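You operate a simulated robot arm through the tools that you are given. There is no shell and no other tool. Be economical: measure what you need, move in short steps, check, and stop when the job is done.

The job below is to be done with a simulated two-armed robot. You get a single attempt, and the scene is never put back.

TASK
Wipe up the spill on the top of the blue table with the blue towel and put it back.
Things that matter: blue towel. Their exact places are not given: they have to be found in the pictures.

Only the result counts: the job must be done as asked and must still hold three seconds after the hand-in. Knocking over, shifting, dropping, spilling or breaking anything else fails it. Flat cloth is picked up by pressing the open fingertips on it (5 to 10 N) and closing them slowly along it; thin cloth reads only 2 to 8 mm in the jaws.

THE ROBOT
Two 6-joint arms with two-finger grippers on one trunk, on a base that drives. Base frame: it is fixed to the floor where the robot stands at the start and does not move with it; the origin is under the middle of the robot, x ahead of it, y to its left, z up; the surface under the hand at the start is at about z = 74. Units: cm, degrees, N and s.
The left shoulder is at the start at [7, 14.8, 140.7], the right one opposite. With the tool pointing down near the work surface each hand reaches from about 30 to 58 cm from the robot's upright axis, wherever it stands, measured 20 degrees to its own side. Payload 2.45 kg a hand.
The TCP of each hand is the grasp point between the finger pads, 3 cm short of the fingertips. In the tool frame z runs along the fingers and y along their closing line. Largest opening 10.6 cm; the body of the gripper starts 7.9 cm behind the TCP.
Orientation is that of the tool frame in the base frame, as a unit quaternion [x, y, z, w]. With the fingers straight down and closing along the base's y, the tool's x points along the base's -x, its y along +y and its z along -z.

THE INTERFACE
- The arms move only by the tool move_arm. It takes "left_rows", "right_rows" or both (then of equal length, played together; a hand with none holds still); each is a list of rows, each an object of numbers (a shift or turn left out is 0, a gripper value left out holds the last): "gripper": the finger opening in cm, from 0 to 10.6; "x", "y", "z": the shift along the tool's x, y, z in cm; "rx", "ry", "rz": the turn, a rotation vector about the tool's x, y, z in degrees. In form: [{"gripper": .., "x": .., "y": .., "z": .., "rx": .., "ry": .., "rz": ..}, ...]. A call has 1 to 10 rows; each row shifts and turns the commanded pose from where the row before left it, along the tool's axes as they then stand. A row lasts 0.2 s, in which the tool goes at most 5 cm and 8.6 degrees; a call with a longer step from one row to the next is refused whole, and so is a gripper value outside its range. Where a pose cannot be reached the arm comes as near as it can. A force on the tool above 40 N (or 10 N above the force at the start of the call, whichever is more), or a blocked arm, ends the call early, and 0.2 s more pass. The fingers move at their own pace (about 7.2 cm/s each) and stop on an object; they squeeze with about 44 N. The grip force told is the motor's: it shows also when the fingers shut on nothing. Time passes only in rows, and 0.2 s behind the last, so rows that do not move let the fingers close. It gives the time, the measured TCP pose, the force on the tool (base axes), the opening and the grip force at its end, in the units of the frame above (readings bear some noise), with the torque about the TCP (base axes, N m) and any sound that the robot's microphone picked up, and new pictures: "views" is both (left out), scene, wrist or none (wrist: the cameras of the hands that moved).
- Cameras (640 x 400 px; columns grow to the right, rows downward): "scene" is now at [11.42, -1.08, 160.11]; the picture's right is [-0.18, -0.98, 0.00], its down [-0.87, 0.16, -0.47] and it looks along [0.47, -0.08, -0.88] (base axes); focal length 266 px, centre (320, 200). "left" rides on the left gripper at [7.6, 0.2, -10.6] in its tool frame; the picture's right is [-0.02, 1.00, 0.00], its down [-0.78, -0.02, -0.62] and it looks along [-0.62, -0.01, 0.78] (tool axes); focal length 247 px, centre (320, 200). "right" rides on the right gripper at [7.6, -0.2, -10.6] in its tool frame; the picture's right is [0.02, 1.00, 0.00], its down [-0.78, 0.02, -0.62] and it looks along [-0.62, 0.01, 0.78] (tool axes); focal length 247 px, centre (320, 200).
- move_column(by): slides the trunk up (or, below 0, down) by that many cm; the arms and the scene camera ride with it, the base frame stays. It gives what a move gives, with no picture.
- base_move(legs): drives the robot by 1 to 6 legs, each [ahead, left, turn to the left] in cm, cm and degrees, along the robot's own axes; the way and the turn of a leg run together, so that a leg with both is an arc; at most 150 cm and 180 degrees a leg. The arms and the cameras ride along, it lands a little off, and it stops where it bumps. It gives what a move gives, and a new picture of the scene camera.
- turn_head(pan, tilt): turns the head with the scene camera to pan (to the left, within 86 degrees either way) and tilt (down, from -29 to 69), counted from straight ahead of the robot. It gives what a move gives, and a new picture of the scene camera.
- locate(camera, pixels): for up to 12 pixels [column, row] of the newest picture of that camera ("zoom" is the newest enlarged one), the place [x, y, z] in the base frame of the surface seen there, good to about 0.2 cm. No time passes.
- zoom(camera, box): a new picture of the part [left, top, right, bottom] of that camera's present view, enlarged. No time passes.
- close_job(): hands the job in; it is judged then, once.

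Keep the steps short. Do not move on a guess: measure, check each grasp and each placing, and mend mistakes. In all there are 80 turns and 260 pictures (those below and enlarged ones count). Leave the grippers open and the arms clear of the work at the hand-in unless told otherwise, and finish with a single line.

The tools are called after ">>>" as name(argument=value, ...) on one line, values as JSON. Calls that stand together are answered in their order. move_arm: Moves the arms, as the interface text tells. Its arguments: {"type":"object","properties":{"left_rows":{"type":"array"},"right_rows":{"type":"array"},"views":{"type":"string","enum":["both","scene","wrist","none"]}},"required":[]} The other tools are called the same way: move_column (by) slides the trunk up or down; base_move (legs) drives the base; turn_head (pan, tilt) turns the head that bears the scene camera; locate (camera, pixels) gives the place of the surface under pixels of a picture; zoom (camera, box) takes an enlarged picture of a part of a camera's view; close_job () hands the job in.

At the start:

```text
time: 0.0
left_position: [53.19, 15.93, 102.34]
left_ee_rot: [0.0, 1.0, 0.0, 0.001]
left_wrist_force: [1.0, -0.7, 0.3]
left_ft_torque: [-0.05, 0.01, -0.01]
left_width: 10.59
left_grasp_force: 0.1
right_position: [46.16, -17.51, 101.21]
right_ee_rot: [0.0, 1.0, 0.0, 0.0]
right_wrist_force: [-0.6, -0.3, -1.2]
right_ft_torque: [0.06, 0.0, 0.01]
right_width: 10.63
right_grasp_force: 0.2
trunk travel left (down, up): [-88.0, 6.0]
robot x, y, heading: [-0.04, -0.07, -0.2]
head pan, tilt: [-10.2, 61.7]
```

scene: 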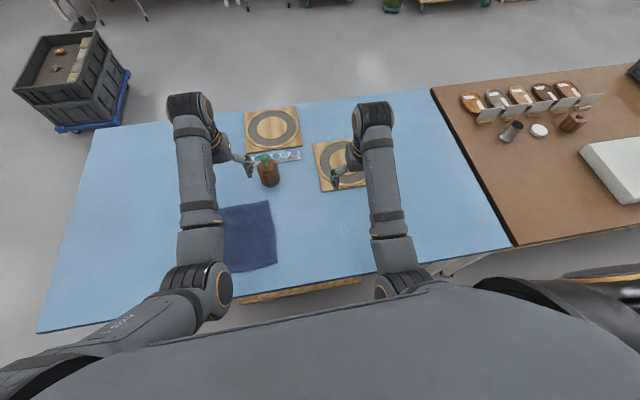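
right: 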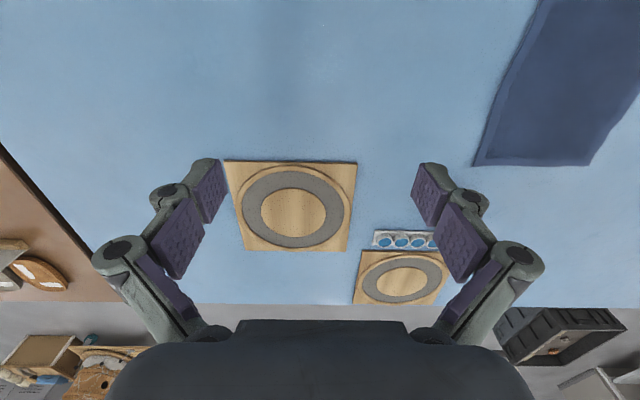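
left: 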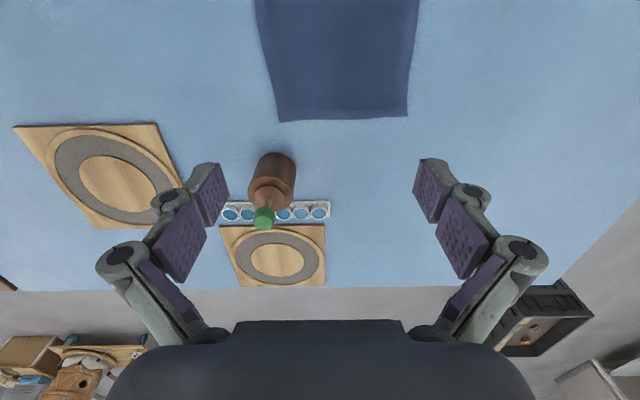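

I see the towel near (248,237) and faint specks near (347,228). I'll zoom on both and measure.

>>> zoom(camera="scene", box=[200, 180, 400, 305])

>>> locate(camera="scene", pixels=[[225, 207], [268, 202], [277, 263], [230, 271], [250, 235], [338, 222], [355, 222], [347, 235], [268, 180], [331, 190], [365, 185], [300, 240]])

```text
3.20 times, centred on (300, 242) of scene
```

zoom: 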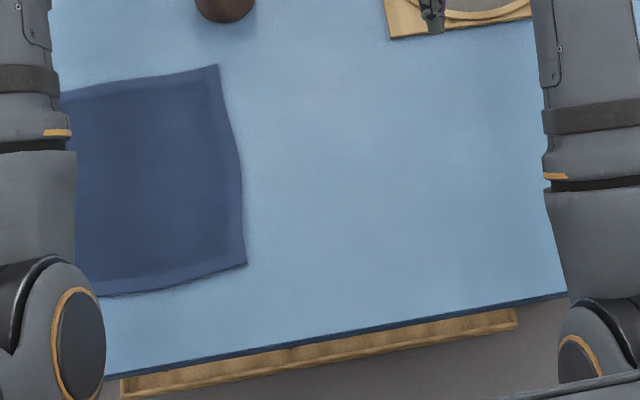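

```text
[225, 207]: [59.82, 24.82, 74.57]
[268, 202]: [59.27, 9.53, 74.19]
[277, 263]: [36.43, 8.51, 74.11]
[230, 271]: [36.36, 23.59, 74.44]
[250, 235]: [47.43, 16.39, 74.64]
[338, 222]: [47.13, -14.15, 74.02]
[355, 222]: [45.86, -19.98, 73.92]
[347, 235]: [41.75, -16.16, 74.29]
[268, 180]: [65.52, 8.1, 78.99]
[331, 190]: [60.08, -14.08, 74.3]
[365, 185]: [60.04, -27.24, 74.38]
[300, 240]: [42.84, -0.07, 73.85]
```

No clear spill in that crop. I'll look closer at the specks and at the rest of the table, from the scene and both wrist cameras.

>>> zoom(camera="scene", box=[310, 200, 380, 244])

>>> zoom(camera="right", box=[100, 0, 500, 250])

>>> zoom(camera="scene", box=[30, 90, 270, 330])

>>> zoom(camera="scene", box=[340, 80, 530, 280])

```text
9.09 times, centred on (345, 222) of scene
```

zoom: 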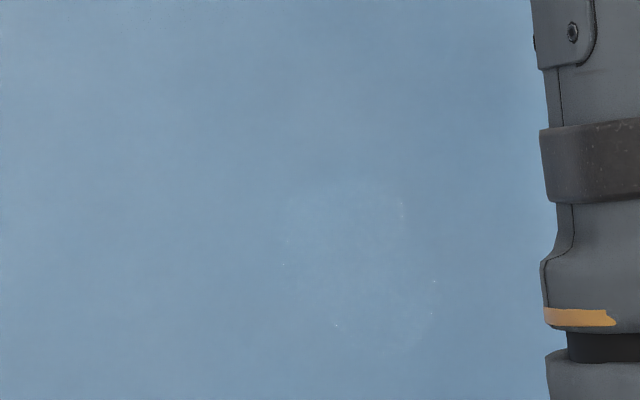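

```text
1.60 times, centred on (300, 125) of right
```

zoom: 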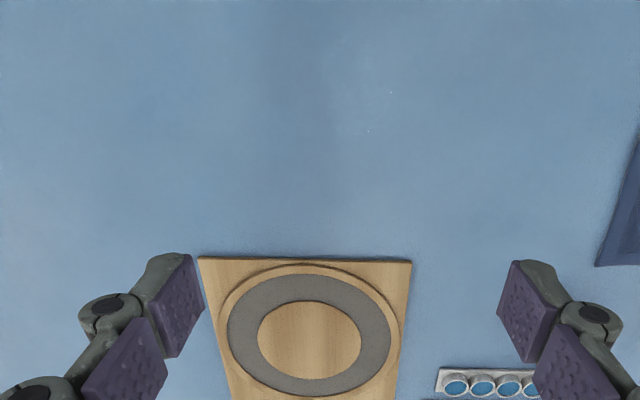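

```text
1.67 times, centred on (150, 210) of scene
```

zoom: 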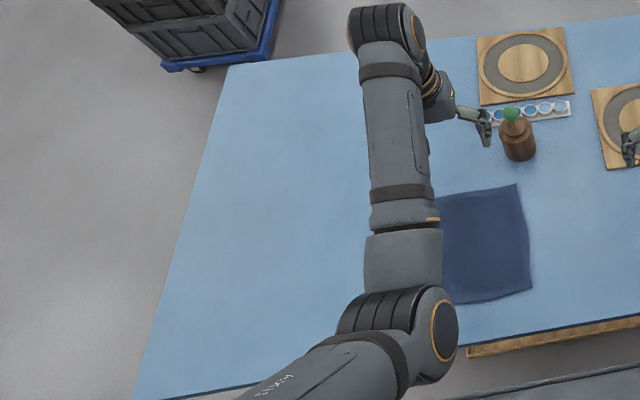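

```text
2.00 times, centred on (435, 180) of scene
```

zoom: 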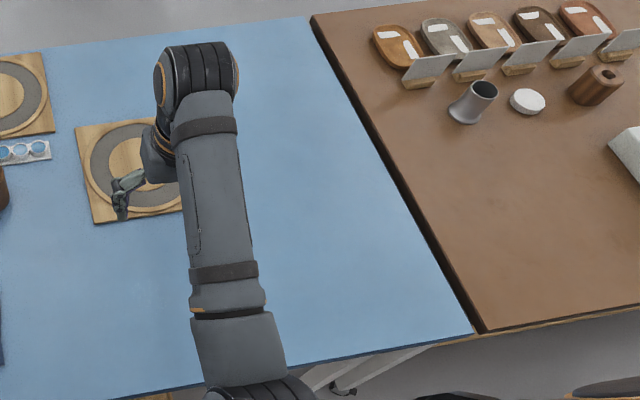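

The spill is a faint clear patch around scene (348,229). I'll measure its outline, the towel's corners in the left camera and the table's near edge.

>>> locate(camera="left", pixels=[[282, 121], [407, 116], [415, 30], [418, 3], [257, 3], [270, 60], [290, 175]])

>>> locate(camera="scene", pixels=[[348, 229], [341, 228], [352, 219], [358, 233], [347, 237], [350, 278], [250, 298], [335, 183], [325, 145], [300, 150], [250, 160]])

>>> zoom(camera="right", box=[280, 20, 400, 110])

```text
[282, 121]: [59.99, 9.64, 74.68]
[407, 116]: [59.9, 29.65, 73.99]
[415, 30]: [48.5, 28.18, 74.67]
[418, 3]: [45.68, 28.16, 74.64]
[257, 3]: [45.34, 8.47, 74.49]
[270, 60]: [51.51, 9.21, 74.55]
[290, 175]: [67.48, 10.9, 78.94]
```

```text
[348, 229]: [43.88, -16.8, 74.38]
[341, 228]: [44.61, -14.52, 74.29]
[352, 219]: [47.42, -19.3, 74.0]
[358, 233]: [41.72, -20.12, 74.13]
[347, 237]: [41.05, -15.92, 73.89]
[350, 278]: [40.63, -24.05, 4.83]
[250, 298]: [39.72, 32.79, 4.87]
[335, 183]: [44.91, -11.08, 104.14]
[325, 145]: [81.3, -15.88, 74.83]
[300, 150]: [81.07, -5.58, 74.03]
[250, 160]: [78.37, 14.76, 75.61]
```

```text
4.44 times, centred on (340, 65) of right
```

zoom: 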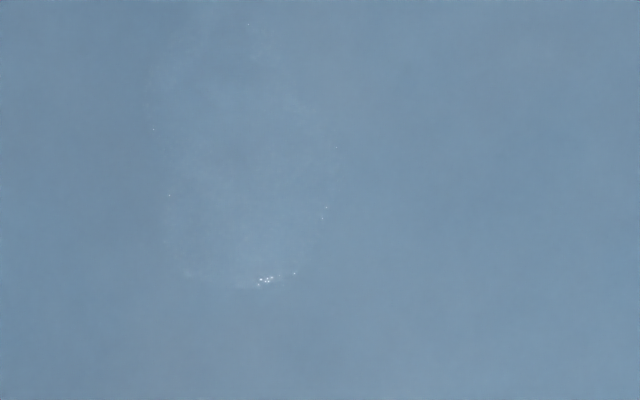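

The right camera shows the spill's outline (zoom 150–340, 20–290). I'll measure that outline.

>>> locate(camera="zoom", pixels=[[150, 130], [340, 150], [250, 22], [258, 290], [320, 215], [185, 272], [160, 40]])

>>> zoom(camera="right", box=[240, 0, 440, 125])

>>> locate(camera="scene", pixels=[[340, 272], [300, 281], [240, 290], [240, 286]])

```text
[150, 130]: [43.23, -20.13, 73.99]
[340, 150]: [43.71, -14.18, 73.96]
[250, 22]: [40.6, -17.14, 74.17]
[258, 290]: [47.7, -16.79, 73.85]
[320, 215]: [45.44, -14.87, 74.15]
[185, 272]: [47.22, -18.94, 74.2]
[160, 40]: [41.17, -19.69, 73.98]
```

```text
3.20 times, centred on (340, 62) of right
```

zoom: 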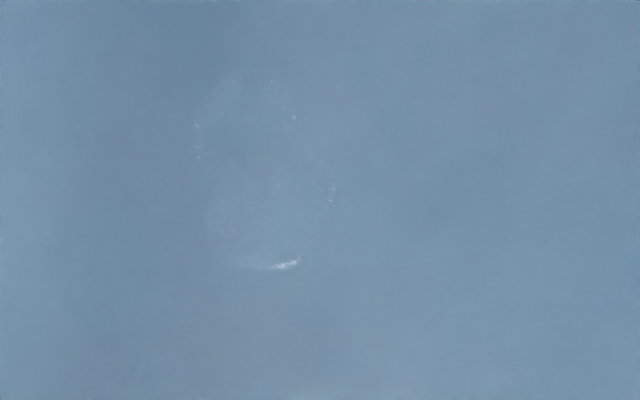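

```text
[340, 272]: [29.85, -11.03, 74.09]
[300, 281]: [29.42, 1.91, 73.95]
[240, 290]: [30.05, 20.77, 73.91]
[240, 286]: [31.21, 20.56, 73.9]
```

Spill: centre about [44.2, -17.1], 8 by 6 cm. Towel: x 36–60, y 8.5–28.5. Plan: the right hand pinches the towel near its right edge and drags it flat over the spill. The left hand then pinches its left side and drags it back. First the left hand moves aside and the right hand comes over the towel's right edge.

>>> move_arm(left_rows=[{"y": 4.5}, {"y": 4.5}, {"y": 4.5}, {"y": 4.5}, {"y": 4.5}, {"y": 2.5}], right_rows=[{"gripper": 4, "y": 4.8, "z": 1, "x": -0.3}, {"y": 4.8, "z": 1, "x": -0.3}, {"y": 4.8, "z": 1, "x": -0.3}, {"y": 4.8, "z": 1, "x": -0.3}, {"y": 4.8, "z": 1, "x": -0.3}, {"y": 4.8, "z": 1, "x": -0.3}])

```text
time: 0.6
left_position: [53.27, 23.51, 102.37]
left_ee_rot: [0.0, 1.0, -0.001, -0.001]
left_wrist_force: [0.6, 0.3, 0.9]
left_ft_torque: [-0.03, -0.03, -0.01]
left_width: 10.61
left_grasp_force: 0.0
right_position: [47.05, -20.25, 98.19]
right_ee_rot: [0.02, 0.994, -0.103, 0.0]
right_wrist_force: [-0.1, 1.2, -0.1]
right_ft_torque: [-0.02, 0.03, 0.01]
right_width: 3.99
right_grasp_force: 0.2
right hand out of reach, approached as far as the arm can: row 2
trunk travel left (down, up): [-88.0, 6.0]
robot x, y, heading: [-0.05, -0.4, -0.1]
head pan, tilt: [-10.2, 61.7]
stopped in row 2 (right hand): the arm was blocked; the commanded pose is now the measured one
```

scene: 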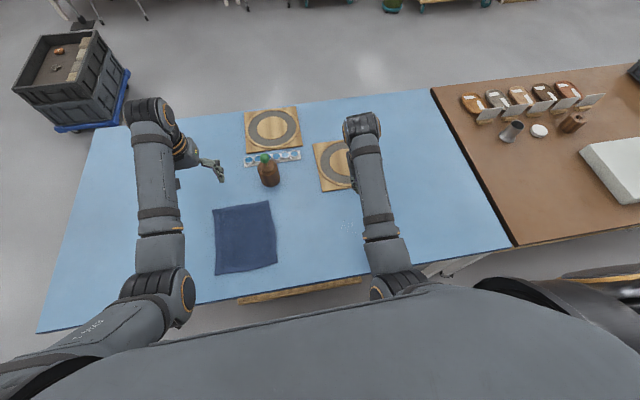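
right: 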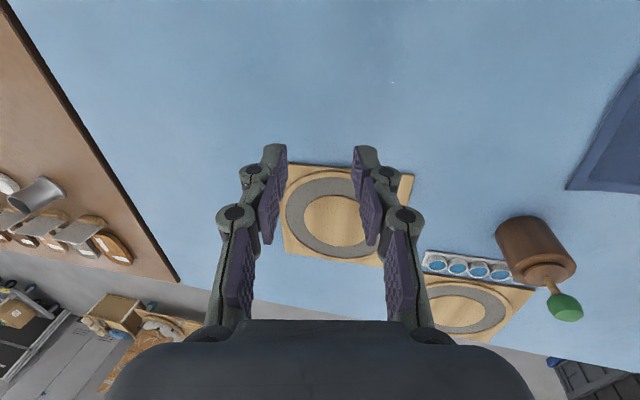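
left: 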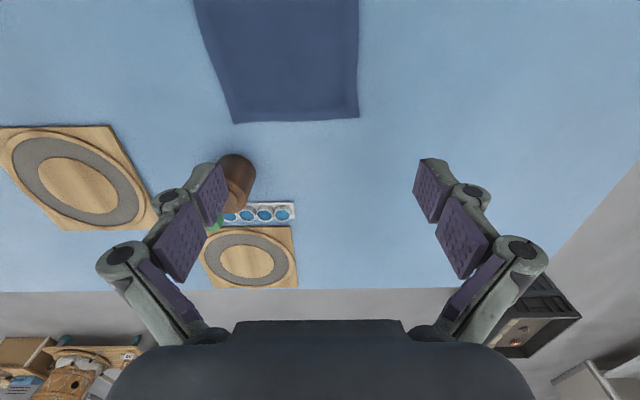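

The right hand can't reach inward; it only turned slightly and touched nothing. I'll work with the left hand alone and drive the base sideways for the long shifts. First I drive right 11 cm so the left hand (y 23.5) comes over the towel's right edge (y about 12.5).

>>> base_move(legs=[[0, -11, 0]])

>>> move_arm(left_rows=[{"gripper": 4, "x": 1.0, "z": 4}, {"x": 1.0, "z": 4}, {"x": 1.0, "z": 4}, {"x": 1.0, "z": 4}], views="both")

```text
time: 1.8
left_position: [53.12, 12.16, 102.27]
left_ee_rot: [-0.001, 1.0, 0.001, -0.001]
left_wrist_force: [0.2, 0.0, 0.8]
left_ft_torque: [-0.02, 0.01, -0.05]
left_width: 10.62
left_grasp_force: 0.1
right_position: [47.06, -31.36, 98.25]
right_ee_rot: [0.02, 0.995, -0.101, 0.0]
right_wrist_force: [-1.1, 0.0, -1.0]
right_ft_torque: [0.02, -0.01, -0.02]
right_width: 3.99
right_grasp_force: 0.0
trunk travel left (down, up): [-88.0, 6.0]
robot x, y, heading: [-0.05, -11.13, 0.0]
head pan, tilt: [-10.2, 61.7]
```

scene: 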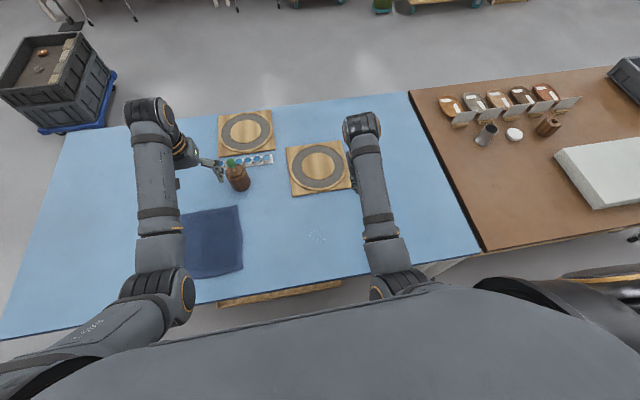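

```text
time: 2.8
left_position: [49.0, 12.15, 86.33]
left_ee_rot: [0.0, 1.0, 0.0, 0.001]
left_wrist_force: [0.1, -1.3, -1.0]
left_ft_torque: [0.04, -0.03, 0.01]
left_width: 3.99
left_grasp_force: 0.0
right_position: [47.11, -31.6, 98.29]
right_ee_rot: [0.02, 0.995, -0.101, 0.001]
right_wrist_force: [0.0, 0.3, -0.8]
right_ft_torque: [-0.02, 0.02, 0.01]
right_width: 4.0
right_grasp_force: 0.1
trunk travel left (down, up): [-88.0, 6.0]
robot x, y, heading: [-0.08, -11.38, 0.1]
head pan, tilt: [-10.2, 61.7]
```

scene: 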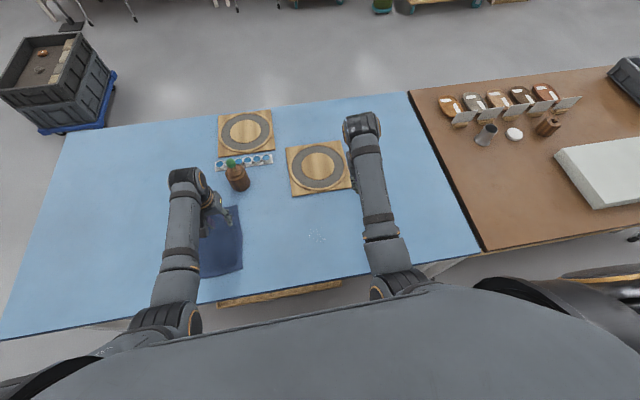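
left: 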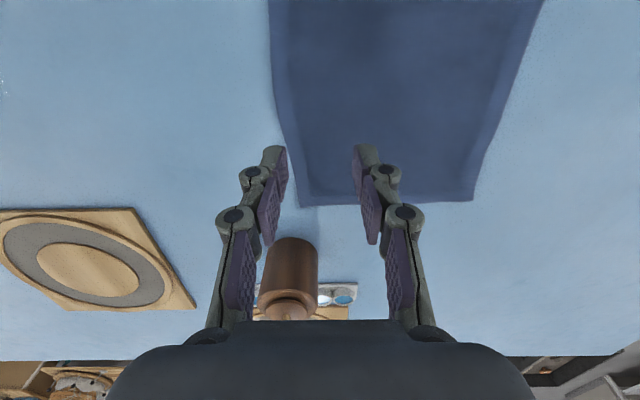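

The fingers straddle near the right edge; I'll shift 1.8 cm further onto the towel, 2 cm nearer, and descend to just above the cloth.

>>> move_arm(left_rows=[{"x": 1, "y": 0.9, "z": 2.5}, {"x": 1, "y": 0.9, "z": 2.5}, {"z": 2.4}, {"z": 0.7}], views="wrist")

```text
time: 3.8
left_position: [47.1, 13.94, 77.99]
left_ee_rot: [0.0, 1.0, 0.001, 0.0]
left_wrist_force: [-0.7, 0.4, 0.7]
left_ft_torque: [-0.04, -0.02, 0.02]
left_width: 3.96
left_grasp_force: 0.0
right_position: [47.06, -31.63, 98.2]
right_ee_rot: [0.02, 0.995, -0.102, 0.001]
right_wrist_force: [0.5, -0.2, -0.3]
right_ft_torque: [0.0, 0.0, 0.0]
right_width: 4.02
right_grasp_force: 0.1
trunk travel left (down, up): [-88.0, 6.0]
robot x, y, heading: [-0.07, -11.13, -0.1]
head pan, tilt: [-10.2, 61.7]
```

left: 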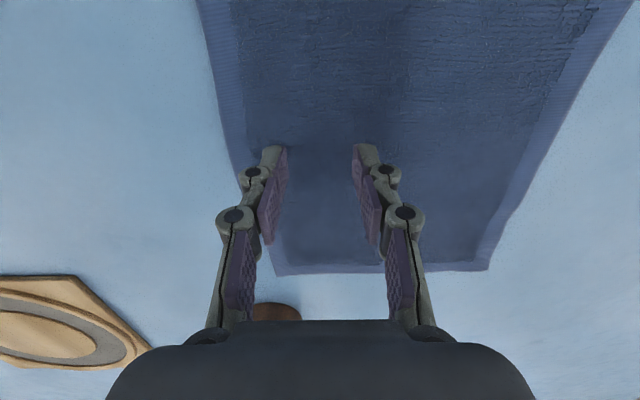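

Both fingertips are over the towel, about 1 cm up. I press down in small steps until the force is 5–10 N.

>>> move_arm(left_rows=[{"z": 0.3}, {"z": 0.2}], views="none")

>>> move_arm(left_rows=[{"z": 0.2}], views="none")

```text
time: 4.4
left_position: [47.08, 13.85, 77.74]
left_ee_rot: [0.0, 1.0, 0.001, -0.001]
left_wrist_force: [0.3, -0.4, -0.2]
left_ft_torque: [0.0, -0.01, -0.02]
left_width: 4.01
left_grasp_force: 0.0
right_position: [46.98, -31.69, 98.22]
right_ee_rot: [0.02, 0.995, -0.101, 0.001]
right_wrist_force: [-0.2, 0.7, 0.0]
right_ft_torque: [-0.02, 0.0, -0.03]
right_width: 3.99
right_grasp_force: 0.0
trunk travel left (down, up): [-88.0, 6.0]
robot x, y, heading: [0.37, -11.14, -0.1]
head pan, tilt: [-10.2, 61.7]
```

```text
time: 4.8
left_position: [47.15, 13.87, 77.47]
left_ee_rot: [0.0, 1.0, 0.001, -0.001]
left_wrist_force: [-0.8, -0.6, 0.1]
left_ft_torque: [-0.03, -0.03, 0.02]
left_width: 3.97
left_grasp_force: 0.1
right_position: [47.21, -31.62, 98.25]
right_ee_rot: [0.019, 0.995, -0.102, 0.0]
right_wrist_force: [-0.7, -0.4, -0.5]
right_ft_torque: [-0.02, 0.01, -0.02]
right_width: 4.03
right_grasp_force: 0.1
trunk travel left (down, up): [-88.0, 6.0]
robot x, y, heading: [0.13, -11.34, -0.0]
head pan, tilt: [-10.2, 61.7]
```

Not in contact yet (z 77.5). I go on down in small steps.

>>> move_arm(left_rows=[{"z": 0.2}, {"z": 0.15}], views="none")

>>> move_arm(left_rows=[{"z": 0.15}], views="none")

```text
time: 5.4
left_position: [47.14, 13.89, 77.4]
left_ee_rot: [0.0, 1.0, 0.0, 0.001]
left_wrist_force: [-0.2, 0.5, 5.0]
left_ft_torque: [-0.05, 0.02, 0.01]
left_width: 4.01
left_grasp_force: 0.1
right_position: [47.03, -31.63, 98.3]
right_ee_rot: [0.02, 0.995, -0.101, 0.002]
right_wrist_force: [0.4, 0.2, 0.9]
right_ft_torque: [0.0, -0.02, 0.01]
right_width: 3.99
right_grasp_force: 0.1
trunk travel left (down, up): [-88.0, 6.0]
robot x, y, heading: [-0.35, -11.19, 0.1]
head pan, tilt: [-10.2, 61.7]
```

```text
time: 5.8
left_position: [47.13, 13.83, 77.24]
left_ee_rot: [0.0, 1.0, 0.001, 0.001]
left_wrist_force: [0.1, 0.1, 10.3]
left_ft_torque: [-0.05, 0.0, -0.01]
left_width: 4.04
left_grasp_force: 0.2
right_position: [46.88, -31.62, 98.29]
right_ee_rot: [0.02, 0.995, -0.101, 0.002]
right_wrist_force: [0.5, 0.1, 0.0]
right_ft_torque: [0.0, -0.03, 0.02]
right_width: 4.0
right_grasp_force: 0.1
trunk travel left (down, up): [-88.0, 6.0]
robot x, y, heading: [0.0, -11.2, -0.1]
head pan, tilt: [-10.2, 61.7]
```

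Force is 5 then 10 N: good contact. I ease up slightly and close the fingers slowly.

>>> move_arm(left_rows=[{"z": -0.05, "gripper": 3.6}, {"gripper": 3.2}, {"gripper": 2.8}, {"gripper": 2.4}, {"gripper": 2.0}, {"gripper": 1.6}, {"gripper": 1.2}, {"gripper": 0.8}, {"gripper": 0.4}, {"gripper": 0}], views="wrist")

```text
time: 8.0
left_position: [47.0, 14.06, 77.19]
left_ee_rot: [0.0, 1.0, 0.0, 0.0]
left_wrist_force: [-0.7, 0.5, 15.1]
left_ft_torque: [0.07, 0.0, 0.01]
left_width: 0.48
left_grasp_force: 33.5
right_position: [46.95, -31.71, 98.37]
right_ee_rot: [0.021, 0.995, -0.101, 0.002]
right_wrist_force: [-0.2, -0.6, -0.5]
right_ft_torque: [0.02, 0.02, -0.02]
right_width: 3.98
right_grasp_force: 0.0
trunk travel left (down, up): [-88.0, 6.0]
robot x, y, heading: [0.33, -11.22, -0.2]
head pan, tilt: [-10.2, 61.7]
```

left: 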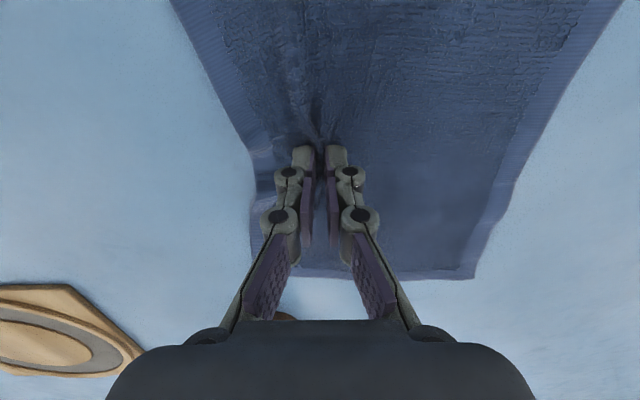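

The cloth is held (4.8 mm, 33 N). I ease the pressure a little, slide 3 cm nearer to line up with the spill, then drive right 18 cm and check.

>>> move_arm(left_rows=[{"z": -0.15, "gripper": 0}, {"x": 1}, {"x": 1}, {"x": 1}], views="none")

>>> base_move(legs=[[0, -18, 0]])

```text
time: 9.0
left_position: [44.17, 13.93, 77.23]
left_ee_rot: [0.0, 1.0, 0.001, -0.001]
left_wrist_force: [1.6, 0.6, 4.9]
left_ft_torque: [0.02, -0.05, -0.05]
left_width: 0.46
left_grasp_force: 33.7
right_position: [46.97, -31.69, 98.26]
right_ee_rot: [0.021, 0.995, -0.101, 0.0]
right_wrist_force: [0.2, 0.1, -0.2]
right_ft_torque: [0.01, -0.01, -0.05]
right_width: 4.01
right_grasp_force: 0.0
trunk travel left (down, up): [-88.0, 6.0]
robot x, y, heading: [-0.19, -11.3, -0.3]
head pan, tilt: [-10.2, 61.7]
```

```text
time: 10.5
left_position: [44.28, -4.07, 77.24]
left_ee_rot: [0.001, 1.0, 0.001, 0.001]
left_wrist_force: [-0.3, 1.9, 4.0]
left_ft_torque: [0.02, 0.0, -0.02]
left_width: 0.45
left_grasp_force: 33.5
right_position: [46.99, -49.66, 98.31]
right_ee_rot: [0.021, 0.995, -0.102, 0.001]
right_wrist_force: [0.3, 0.0, 0.1]
right_ft_torque: [0.0, -0.01, -0.04]
right_width: 3.98
right_grasp_force: 0.0
trunk travel left (down, up): [-88.0, 6.0]
robot x, y, heading: [0.05, -29.66, -0.1]
head pan, tilt: [-10.2, 61.7]
```

scene: 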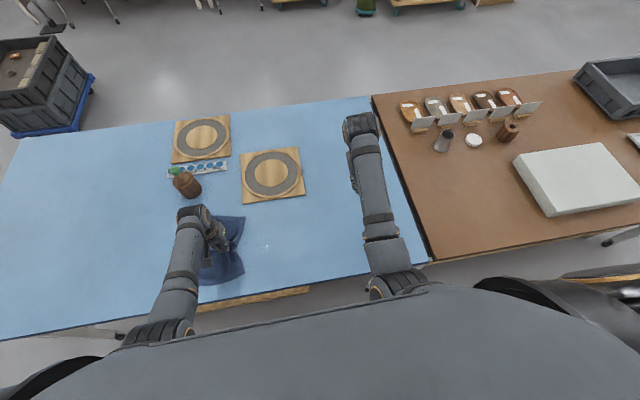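

The towel follows, held firmly. I drive right 20 cm so the pinch and body pass over the spill at scene (265,242).

>>> base_move(legs=[[0, -12, 0], [0, -9, 0]])

>>> move_arm(left_rows=[{}], views="wrist")

>>> zoom(camera="scene", box=[100, 160, 340, 310])

```text
time: 12.4
left_position: [44.2, -25.06, 77.27]
left_ee_rot: [0.001, 1.0, 0.002, 0.001]
left_wrist_force: [0.1, 0.3, 3.2]
left_ft_torque: [0.11, -0.05, -0.02]
left_width: 0.48
left_grasp_force: 32.9
right_position: [46.87, -70.71, 98.3]
right_ee_rot: [0.021, 0.995, -0.102, 0.0]
right_wrist_force: [-0.1, 0.0, -0.1]
right_ft_torque: [-0.01, -0.01, 0.0]
right_width: 4.01
right_grasp_force: 0.0
trunk travel left (down, up): [-88.0, 6.0]
robot x, y, heading: [0.05, -50.37, 0.2]
head pan, tilt: [-10.2, 61.7]
```

scene: 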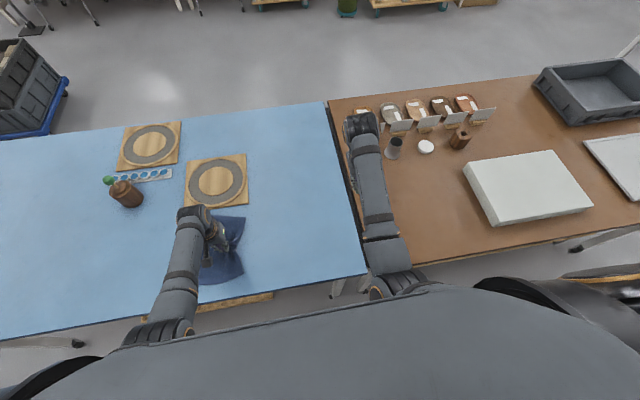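

```text
time: 12.8
left_position: [44.2, -24.87, 77.22]
left_ee_rot: [0.001, 1.0, 0.001, 0.001]
left_wrist_force: [0.4, -1.5, 3.4]
left_ft_torque: [0.0, -0.04, -0.01]
left_width: 0.44
left_grasp_force: 33.2
right_position: [46.92, -70.68, 98.27]
right_ee_rot: [0.02, 0.994, -0.103, 0.001]
right_wrist_force: [-0.4, 0.8, 0.4]
right_ft_torque: [-0.05, -0.02, -0.02]
right_width: 4.01
right_grasp_force: 0.1
trunk travel left (down, up): [-88.0, 6.0]
robot x, y, heading: [-0.02, -50.55, 0.0]
head pan, tilt: [-10.2, 61.7]
```

left: 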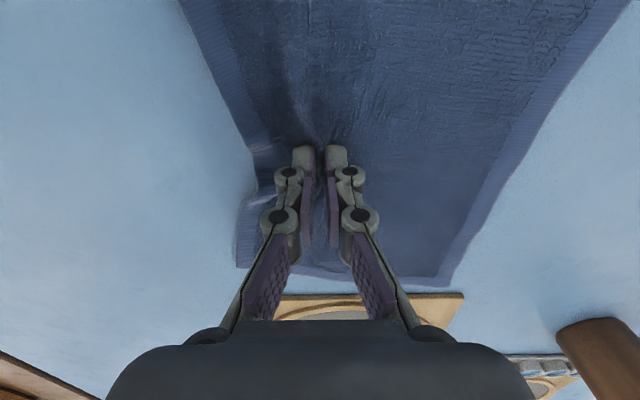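

```text
2.67 times, centred on (220, 235) of scene
```

zoom: 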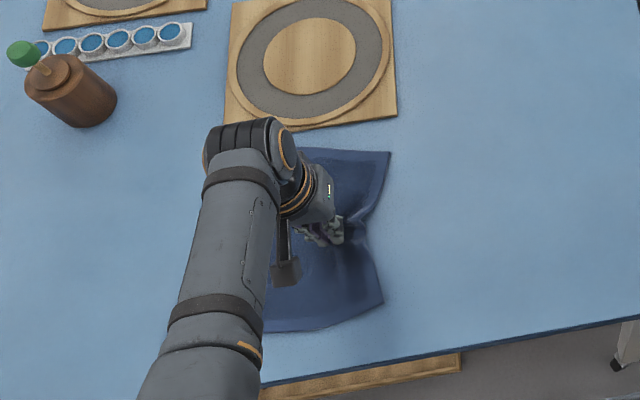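

The towel now covers the spill. I release, lift 10 cm, and look at where the towel lies.

>>> move_arm(left_rows=[{"gripper": 3}, {"gripper": 4}, {"z": -2}, {"z": -4}, {"z": -4}], views="none")

>>> base_move(legs=[[0, 10, 0]])

>>> move_arm(left_rows=[{}], views="wrist")

```text
time: 14.0
left_position: [44.19, -24.93, 87.15]
left_ee_rot: [0.0, 1.0, 0.002, 0.0]
left_wrist_force: [0.1, 0.2, -0.2]
left_ft_torque: [-0.03, -0.02, -0.05]
left_width: 4.02
left_grasp_force: 0.1
right_position: [47.01, -70.67, 98.23]
right_ee_rot: [0.02, 0.995, -0.102, 0.0]
right_wrist_force: [-0.1, -0.7, -0.2]
right_ft_torque: [0.0, -0.01, 0.0]
right_width: 4.01
right_grasp_force: 0.0
trunk travel left (down, up): [-88.0, 6.0]
robot x, y, heading: [-0.01, -50.24, -0.1]
head pan, tilt: [-10.2, 61.7]
```

```text
time: 15.2
left_position: [44.22, -15.22, 87.09]
left_ee_rot: [0.002, 1.0, 0.003, 0.0]
left_wrist_force: [-0.5, -1.1, 0.4]
left_ft_torque: [0.02, -0.01, 0.01]
left_width: 4.04
left_grasp_force: 0.1
right_position: [47.0, -61.02, 98.22]
right_ee_rot: [0.021, 0.995, -0.101, 0.0]
right_wrist_force: [0.1, 0.8, 0.8]
right_ft_torque: [0.0, -0.01, 0.01]
right_width: 3.96
right_grasp_force: 0.0
trunk travel left (down, up): [-88.0, 6.0]
robot x, y, heading: [-0.03, -40.31, -0.1]
head pan, tilt: [-10.2, 61.7]
```

scene: 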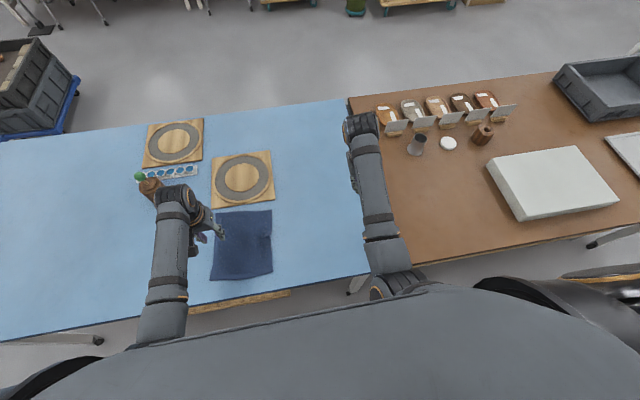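

```text
time: 15.6
left_position: [44.28, -15.22, 87.06]
left_ee_rot: [0.002, 1.0, 0.003, 0.0]
left_wrist_force: [0.1, -0.8, 0.5]
left_ft_torque: [0.0, 0.0, 0.02]
left_width: 4.0
left_grasp_force: 0.0
right_position: [46.91, -61.07, 98.18]
right_ee_rot: [0.021, 0.995, -0.101, 0.0]
right_wrist_force: [0.5, -0.2, -0.3]
right_ft_torque: [0.04, 0.0, -0.02]
right_width: 4.01
right_grasp_force: 0.1
trunk travel left (down, up): [-88.0, 6.0]
robot x, y, heading: [0.01, -39.86, -0.4]
head pan, tilt: [-10.2, 61.7]
```

left: 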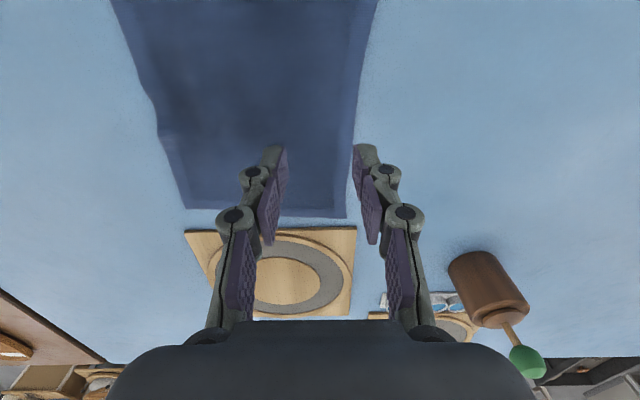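

The towel lies flat over the spill. I measure its corners.

>>> locate(camera="scene", pixels=[[216, 214], [270, 210], [272, 274], [212, 279], [243, 270], [213, 255]])

>>> locate(camera="left", pixels=[[345, 216], [375, 10], [357, 140], [186, 207], [120, 10]])

```text
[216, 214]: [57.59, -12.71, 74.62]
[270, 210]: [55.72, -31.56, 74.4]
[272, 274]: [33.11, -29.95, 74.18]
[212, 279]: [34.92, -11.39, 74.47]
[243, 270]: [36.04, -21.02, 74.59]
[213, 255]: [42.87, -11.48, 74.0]
```

```text
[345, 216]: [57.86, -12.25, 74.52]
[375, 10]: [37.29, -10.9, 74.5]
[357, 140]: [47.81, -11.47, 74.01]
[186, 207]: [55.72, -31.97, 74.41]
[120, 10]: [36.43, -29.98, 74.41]
```

Towel now spans y −31 to −11.5, x 33–57. The left hand at y −15.2 has both fingertips on its left part, right over the spill. I descend.

>>> move_arm(left_rows=[{"y": -0.4, "x": -0.8, "z": 3}, {"z": 3}, {"z": 2.5}, {"z": 0.6}, {"z": 0.2}, {"z": 0.1}], views="none")

>>> move_arm(left_rows=[{"z": 0.2}], views="none")

```text
time: 17.0
left_position: [45.04, -15.53, 77.69]
left_ee_rot: [0.002, 1.0, 0.001, 0.0]
left_wrist_force: [0.3, -1.1, -0.7]
left_ft_torque: [0.01, -0.01, 0.02]
left_width: 3.98
left_grasp_force: 0.0
right_position: [46.98, -60.78, 98.33]
right_ee_rot: [0.021, 0.995, -0.101, 0.0]
right_wrist_force: [-0.1, -0.2, 0.0]
right_ft_torque: [-0.03, -0.01, -0.02]
right_width: 4.0
right_grasp_force: 0.1
trunk travel left (down, up): [-88.0, 6.0]
robot x, y, heading: [0.01, -40.5, -0.2]
head pan, tilt: [-10.2, 61.7]
```

```text
time: 17.4
left_position: [44.99, -15.47, 77.53]
left_ee_rot: [0.001, 1.0, 0.001, 0.0]
left_wrist_force: [-0.2, 0.9, 0.0]
left_ft_torque: [0.01, 0.01, 0.02]
left_width: 3.99
left_grasp_force: 0.1
right_position: [46.96, -60.74, 98.35]
right_ee_rot: [0.02, 0.995, -0.102, 0.0]
right_wrist_force: [-0.1, 0.4, 0.6]
right_ft_torque: [0.0, -0.03, -0.03]
right_width: 4.01
right_grasp_force: 0.0
trunk travel left (down, up): [-88.0, 6.0]
robot x, y, heading: [-0.2, -40.69, -0.4]
head pan, tilt: [-10.2, 61.7]
```

>>> move_arm(left_rows=[{"z": 0.2}, {"z": 0.2}], views="none")

```text
time: 18.0
left_position: [45.08, -15.5, 77.23]
left_ee_rot: [0.002, 1.0, 0.002, 0.002]
left_wrist_force: [-0.8, -0.1, 8.3]
left_ft_torque: [-0.01, 0.02, -0.01]
left_width: 4.09
left_grasp_force: 0.7
right_position: [46.8, -60.87, 98.26]
right_ee_rot: [0.021, 0.995, -0.102, 0.002]
right_wrist_force: [-0.4, -0.2, 0.1]
right_ft_torque: [0.02, -0.04, 0.0]
right_width: 3.99
right_grasp_force: 0.0
trunk travel left (down, up): [-88.0, 6.0]
robot x, y, heading: [-0.22, -40.31, -0.2]
head pan, tilt: [-10.2, 61.7]
```

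8 N contact. I close the fingers slowly.

>>> move_arm(left_rows=[{"gripper": 3.6}, {"gripper": 3.2}, {"gripper": 2.8}, {"gripper": 2.4}, {"gripper": 2.0}, {"gripper": 1.6}, {"gripper": 1.2}, {"gripper": 0.8}, {"gripper": 0.4}, {"gripper": 0}], views="wrist")

```text
time: 20.2
left_position: [44.94, -15.43, 77.17]
left_ee_rot: [0.001, 1.0, 0.002, 0.001]
left_wrist_force: [1.1, -0.7, 10.9]
left_ft_torque: [-0.03, 0.01, -0.01]
left_width: 0.45
left_grasp_force: 33.5
right_position: [46.91, -60.98, 98.27]
right_ee_rot: [0.021, 0.995, -0.102, 0.002]
right_wrist_force: [0.7, 0.6, 0.3]
right_ft_torque: [0.02, 0.0, -0.01]
right_width: 4.01
right_grasp_force: 0.1
trunk travel left (down, up): [-88.0, 6.0]
robot x, y, heading: [-0.07, -39.96, -0.4]
head pan, tilt: [-10.2, 61.7]
```

left: 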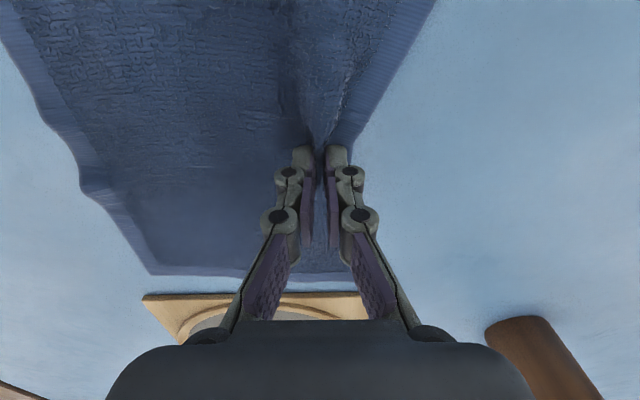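

Held (4.5 mm). While pinched and pressing lightly over the spill, I scrub a few short strokes (small enough to stay clear of the trivet at x 60).

>>> move_arm(left_rows=[{"x": 1.5, "gripper": 0}, {"x": 1.5}, {"x": -1.5}, {"x": -1.5}, {"x": -1.5}, {"x": 0.5, "y": -1.5}, {"x": 1.5, "y": -1.0}, {"x": 1.5}, {"x": 1}, {"x": -1.5}], views="wrist")

```text
time: 22.4
left_position: [43.52, -18.11, 77.18]
left_ee_rot: [0.002, 1.0, 0.002, 0.0]
left_wrist_force: [-2.6, -0.8, 8.2]
left_ft_torque: [-0.01, 0.1, 0.0]
left_width: 0.48
left_grasp_force: 33.6
right_position: [46.95, -60.88, 98.16]
right_ee_rot: [0.021, 0.995, -0.102, 0.0]
right_wrist_force: [0.7, 1.0, 0.2]
right_ft_torque: [-0.01, 0.05, 0.0]
right_width: 4.03
right_grasp_force: 0.0
trunk travel left (down, up): [-88.0, 6.0]
robot x, y, heading: [-0.09, -40.25, -0.0]
head pan, tilt: [-10.2, 61.7]
```

left: 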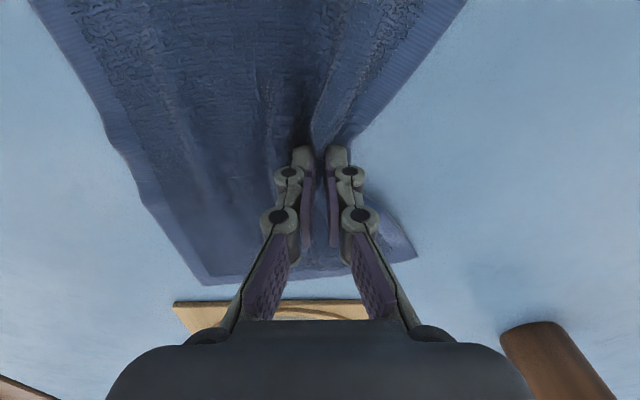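

Now I bring the pinch back to y −15.5 and drag the towel left by 24 cm, uncovering the spill place to check it.

>>> move_arm(left_rows=[{"z": -0.1, "y": 1.3, "gripper": 0}, {"y": 1.3}], views="none")

>>> base_move(legs=[[0, 12, 0], [0, 12, 0]])

>>> zoom(camera="scene", box=[220, 180, 380, 280])

```text
time: 23.0
left_position: [43.64, -15.25, 77.27]
left_ee_rot: [0.002, 1.0, 0.002, 0.0]
left_wrist_force: [-0.6, -0.8, 3.2]
left_ft_torque: [0.01, 0.02, -0.02]
left_width: 0.48
left_grasp_force: 33.7
right_position: [46.92, -60.71, 98.3]
right_ee_rot: [0.021, 0.995, -0.102, 0.001]
right_wrist_force: [-0.3, 0.8, 0.3]
right_ft_torque: [0.0, -0.01, 0.0]
right_width: 3.99
right_grasp_force: 0.0
trunk travel left (down, up): [-88.0, 6.0]
robot x, y, heading: [0.01, -40.14, -0.1]
head pan, tilt: [-10.2, 61.7]
```

```text
time: 25.1
left_position: [43.74, 8.5, 77.21]
left_ee_rot: [0.001, 1.0, 0.002, 0.0]
left_wrist_force: [-0.3, -1.4, 3.4]
left_ft_torque: [-0.04, 0.01, -0.03]
left_width: 0.47
left_grasp_force: 32.9
right_position: [46.99, -36.89, 98.28]
right_ee_rot: [0.022, 0.995, -0.102, 0.0]
right_wrist_force: [-0.1, 0.2, 0.1]
right_ft_torque: [-0.01, 0.0, 0.01]
right_width: 3.99
right_grasp_force: 0.0
trunk travel left (down, up): [-88.0, 6.0]
robot x, y, heading: [0.04, -16.35, -0.2]
head pan, tilt: [-10.2, 61.7]
```

scene: 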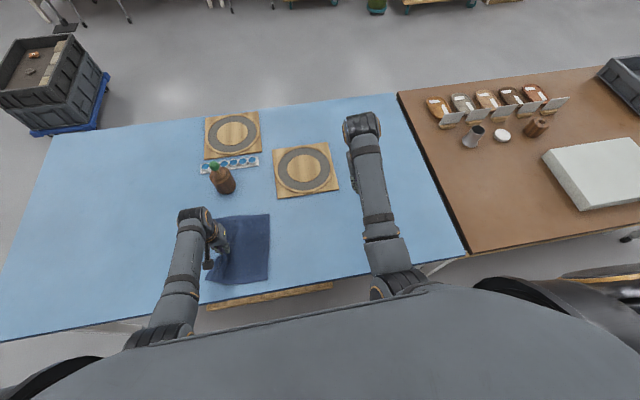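

```text
4.00 times, centred on (300, 230) of scene
```

zoom: 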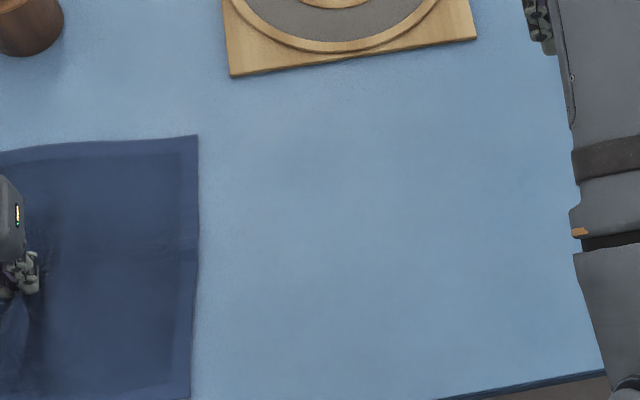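

The area looks clean. I zoom tightly at the spill place to be sure and measure the towel edge.

>>> zoom(camera="scene", box=[270, 205, 340, 249])

>>> locate(camera="scene", pixels=[[269, 215], [267, 278], [268, 245], [305, 235], [295, 230], [220, 217], [210, 281]])

>>> zoom(camera="right", box=[320, 0, 640, 200])

```text
9.09 times, centred on (305, 227) of scene
```

zoom: 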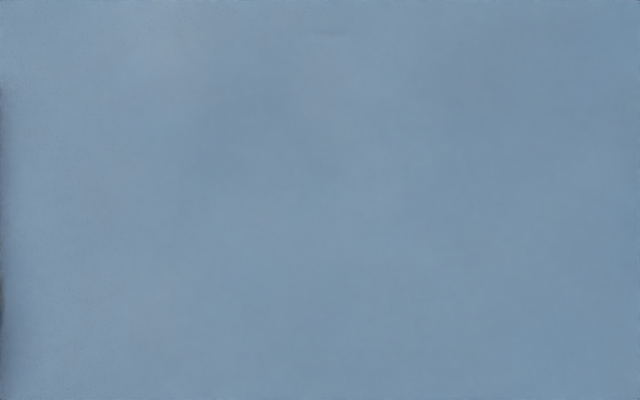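

```text
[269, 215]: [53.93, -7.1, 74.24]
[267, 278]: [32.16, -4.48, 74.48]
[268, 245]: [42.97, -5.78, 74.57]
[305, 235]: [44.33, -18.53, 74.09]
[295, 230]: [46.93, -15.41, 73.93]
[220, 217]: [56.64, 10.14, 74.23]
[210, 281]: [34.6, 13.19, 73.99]
```

```text
2.00 times, centred on (480, 100) of right
```

zoom: 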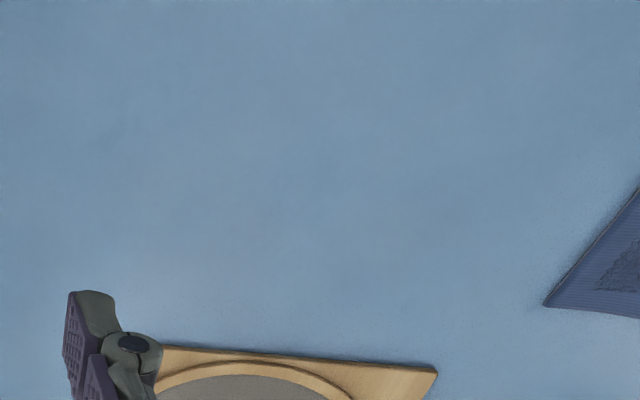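

The spill is gone. The towel must still go +14.7 cm in y, about +4.5 in x and turn about 10° counter-clockwise. I do part with the arm, diagonally with a small turn, then the rest with the base.

>>> move_arm(left_rows=[{"y": 1.5, "x": -0.8, "rz": -2, "gripper": 0}, {"y": 1.5, "x": -0.8, "rz": -2}, {"y": 1.5, "x": -0.8, "rz": -2}, {"y": 1.5, "x": -0.8, "rz": -2}, {"y": 1.0, "x": -0.5, "rz": -2}], views="none")

>>> base_move(legs=[[0, 7.5, 0]])

>>> move_arm(left_rows=[{}], views="wrist")

```text
time: 26.2
left_position: [46.91, 15.74, 77.17]
left_ee_rot: [-0.086, 0.996, 0.001, 0.001]
left_wrist_force: [-0.2, -1.9, 5.9]
left_ft_torque: [-0.09, 0.03, -0.05]
left_width: 0.46
left_grasp_force: 33.7
right_position: [47.14, -36.99, 98.26]
right_ee_rot: [0.022, 0.995, -0.102, 0.0]
right_wrist_force: [0.8, 0.1, 0.3]
right_ft_torque: [-0.01, 0.0, 0.02]
right_width: 3.98
right_grasp_force: 0.1
trunk travel left (down, up): [-88.0, 6.0]
robot x, y, heading: [-0.19, -16.12, -0.0]
head pan, tilt: [-10.2, 61.7]
```

```text
time: 27.3
left_position: [46.97, 22.99, 77.13]
left_ee_rot: [-0.085, 0.996, 0.002, 0.0]
left_wrist_force: [-0.6, -2.4, 5.8]
left_ft_torque: [-0.03, 0.04, -0.05]
left_width: 0.47
left_grasp_force: 33.1
right_position: [47.15, -29.74, 98.18]
right_ee_rot: [0.023, 0.995, -0.102, 0.0]
right_wrist_force: [0.2, 0.0, -0.7]
right_ft_torque: [0.0, -0.02, 0.01]
right_width: 3.98
right_grasp_force: 0.3
trunk travel left (down, up): [-88.0, 6.0]
robot x, y, heading: [0.28, -8.64, -0.1]
head pan, tilt: [-10.2, 61.7]
```

scene: 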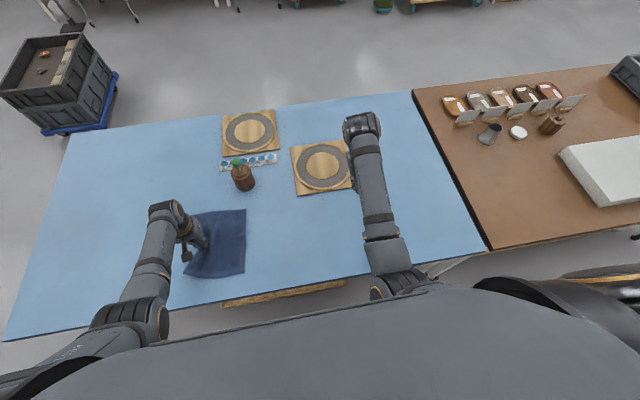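

```text
time: 27.7
left_position: [46.97, 23.05, 77.25]
left_ee_rot: [-0.084, 0.996, 0.002, 0.0]
left_wrist_force: [-0.2, 0.2, 4.2]
left_ft_torque: [0.06, 0.03, -0.05]
left_width: 0.46
left_grasp_force: 33.5
right_position: [47.16, -29.67, 98.2]
right_ee_rot: [0.022, 0.995, -0.101, 0.0]
right_wrist_force: [-0.5, -0.1, -1.0]
right_ft_torque: [0.0, -0.02, 0.03]
right_width: 4.02
right_grasp_force: 0.1
trunk travel left (down, up): [-88.0, 6.0]
robot x, y, heading: [-0.21, -8.68, -0.2]
head pan, tilt: [-10.2, 61.7]
```

left: 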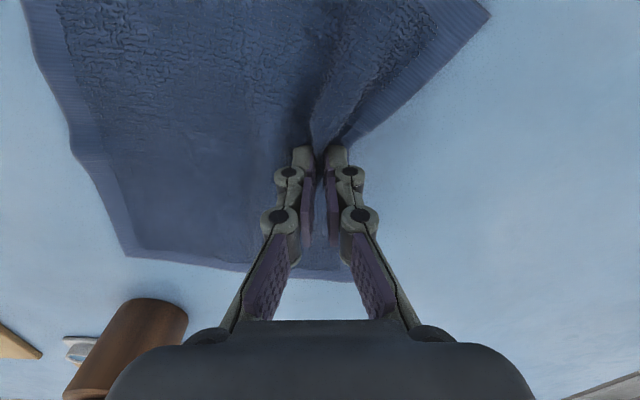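

I measure the towel edges.

>>> locate(camera="scene", pixels=[[245, 210], [244, 273], [245, 240], [197, 214], [186, 275], [215, 278]])

>>> zoom(camera="scene", box=[140, 180, 290, 300])

```text
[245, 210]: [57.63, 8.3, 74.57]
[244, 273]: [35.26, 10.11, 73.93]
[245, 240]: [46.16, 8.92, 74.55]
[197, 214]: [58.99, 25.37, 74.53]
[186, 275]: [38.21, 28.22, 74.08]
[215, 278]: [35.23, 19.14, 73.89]
```

```text
3.33 times, centred on (215, 240) of scene
```

zoom: 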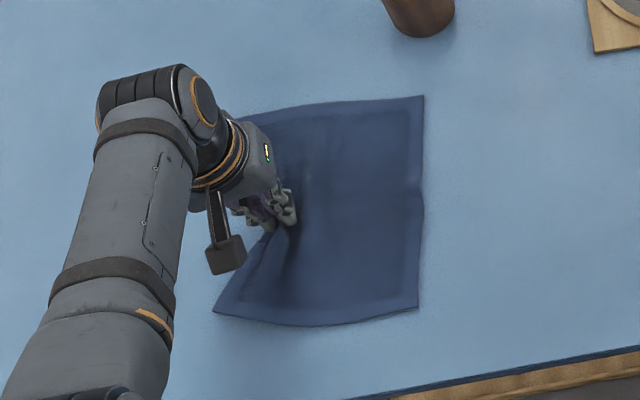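

Nearly there: it needs +1.5 cm in x and a few degrees more turn. I do that, then let go slowly.

>>> move_arm(left_rows=[{"x": -0.5, "y": 0.2, "rz": -4, "gripper": 0}, {"x": -0.5, "y": 0.2, "rz": -4}, {"x": -0.5, "y": 0.2, "rz": -3}, {"gripper": 1.5}, {"gripper": 2.5}, {"gripper": 4}, {"z": -1}, {"z": -3}, {"z": -4}, {"z": -4}], views="none")

>>> move_arm(left_rows=[{"z": -4, "y": 3}, {"z": -3, "y": 4}, {"y": 4}], views="both")

```text
time: 29.9
left_position: [48.17, 24.01, 89.15]
left_ee_rot: [-0.18, 0.984, 0.001, -0.001]
left_wrist_force: [-0.8, 0.2, 0.4]
left_ft_torque: [0.04, 0.04, 0.01]
left_width: 4.01
left_grasp_force: 0.1
right_position: [47.03, -29.62, 98.2]
right_ee_rot: [0.022, 0.995, -0.102, 0.0]
right_wrist_force: [-0.7, 0.2, -0.7]
right_ft_torque: [-0.02, 0.01, -0.01]
right_width: 4.02
right_grasp_force: 0.1
trunk travel left (down, up): [-88.0, 6.0]
robot x, y, heading: [-0.11, -8.84, -0.1]
head pan, tilt: [-10.2, 61.7]
```

```text
time: 30.7
left_position: [44.37, 34.27, 96.17]
left_ee_rot: [-0.179, 0.984, 0.001, 0.0]
left_wrist_force: [0.5, -0.2, 0.3]
left_ft_torque: [-0.02, 0.01, 0.01]
left_width: 4.0
left_grasp_force: 0.2
right_position: [46.99, -29.58, 98.24]
right_ee_rot: [0.022, 0.994, -0.103, 0.0]
right_wrist_force: [-0.4, -0.5, 0.9]
right_ft_torque: [0.01, 0.0, -0.05]
right_width: 3.96
right_grasp_force: 0.1
trunk travel left (down, up): [-88.0, 6.0]
robot x, y, heading: [0.06, -9.14, -0.4]
head pan, tilt: [-10.2, 61.7]
```

scene: 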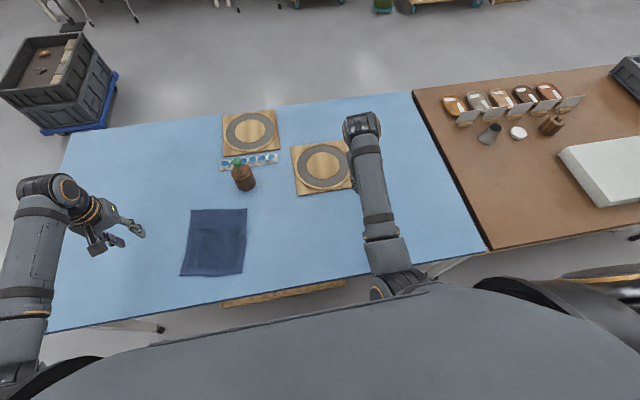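
left: 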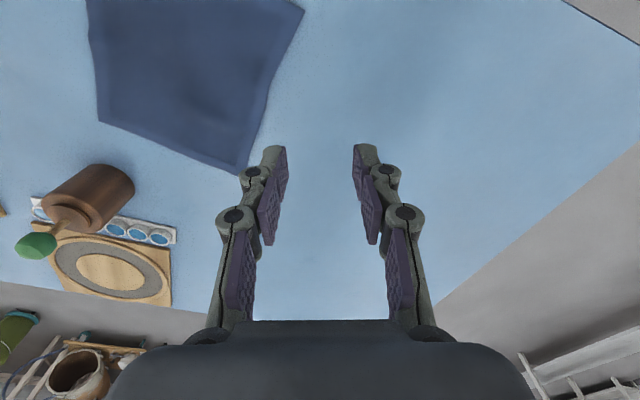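

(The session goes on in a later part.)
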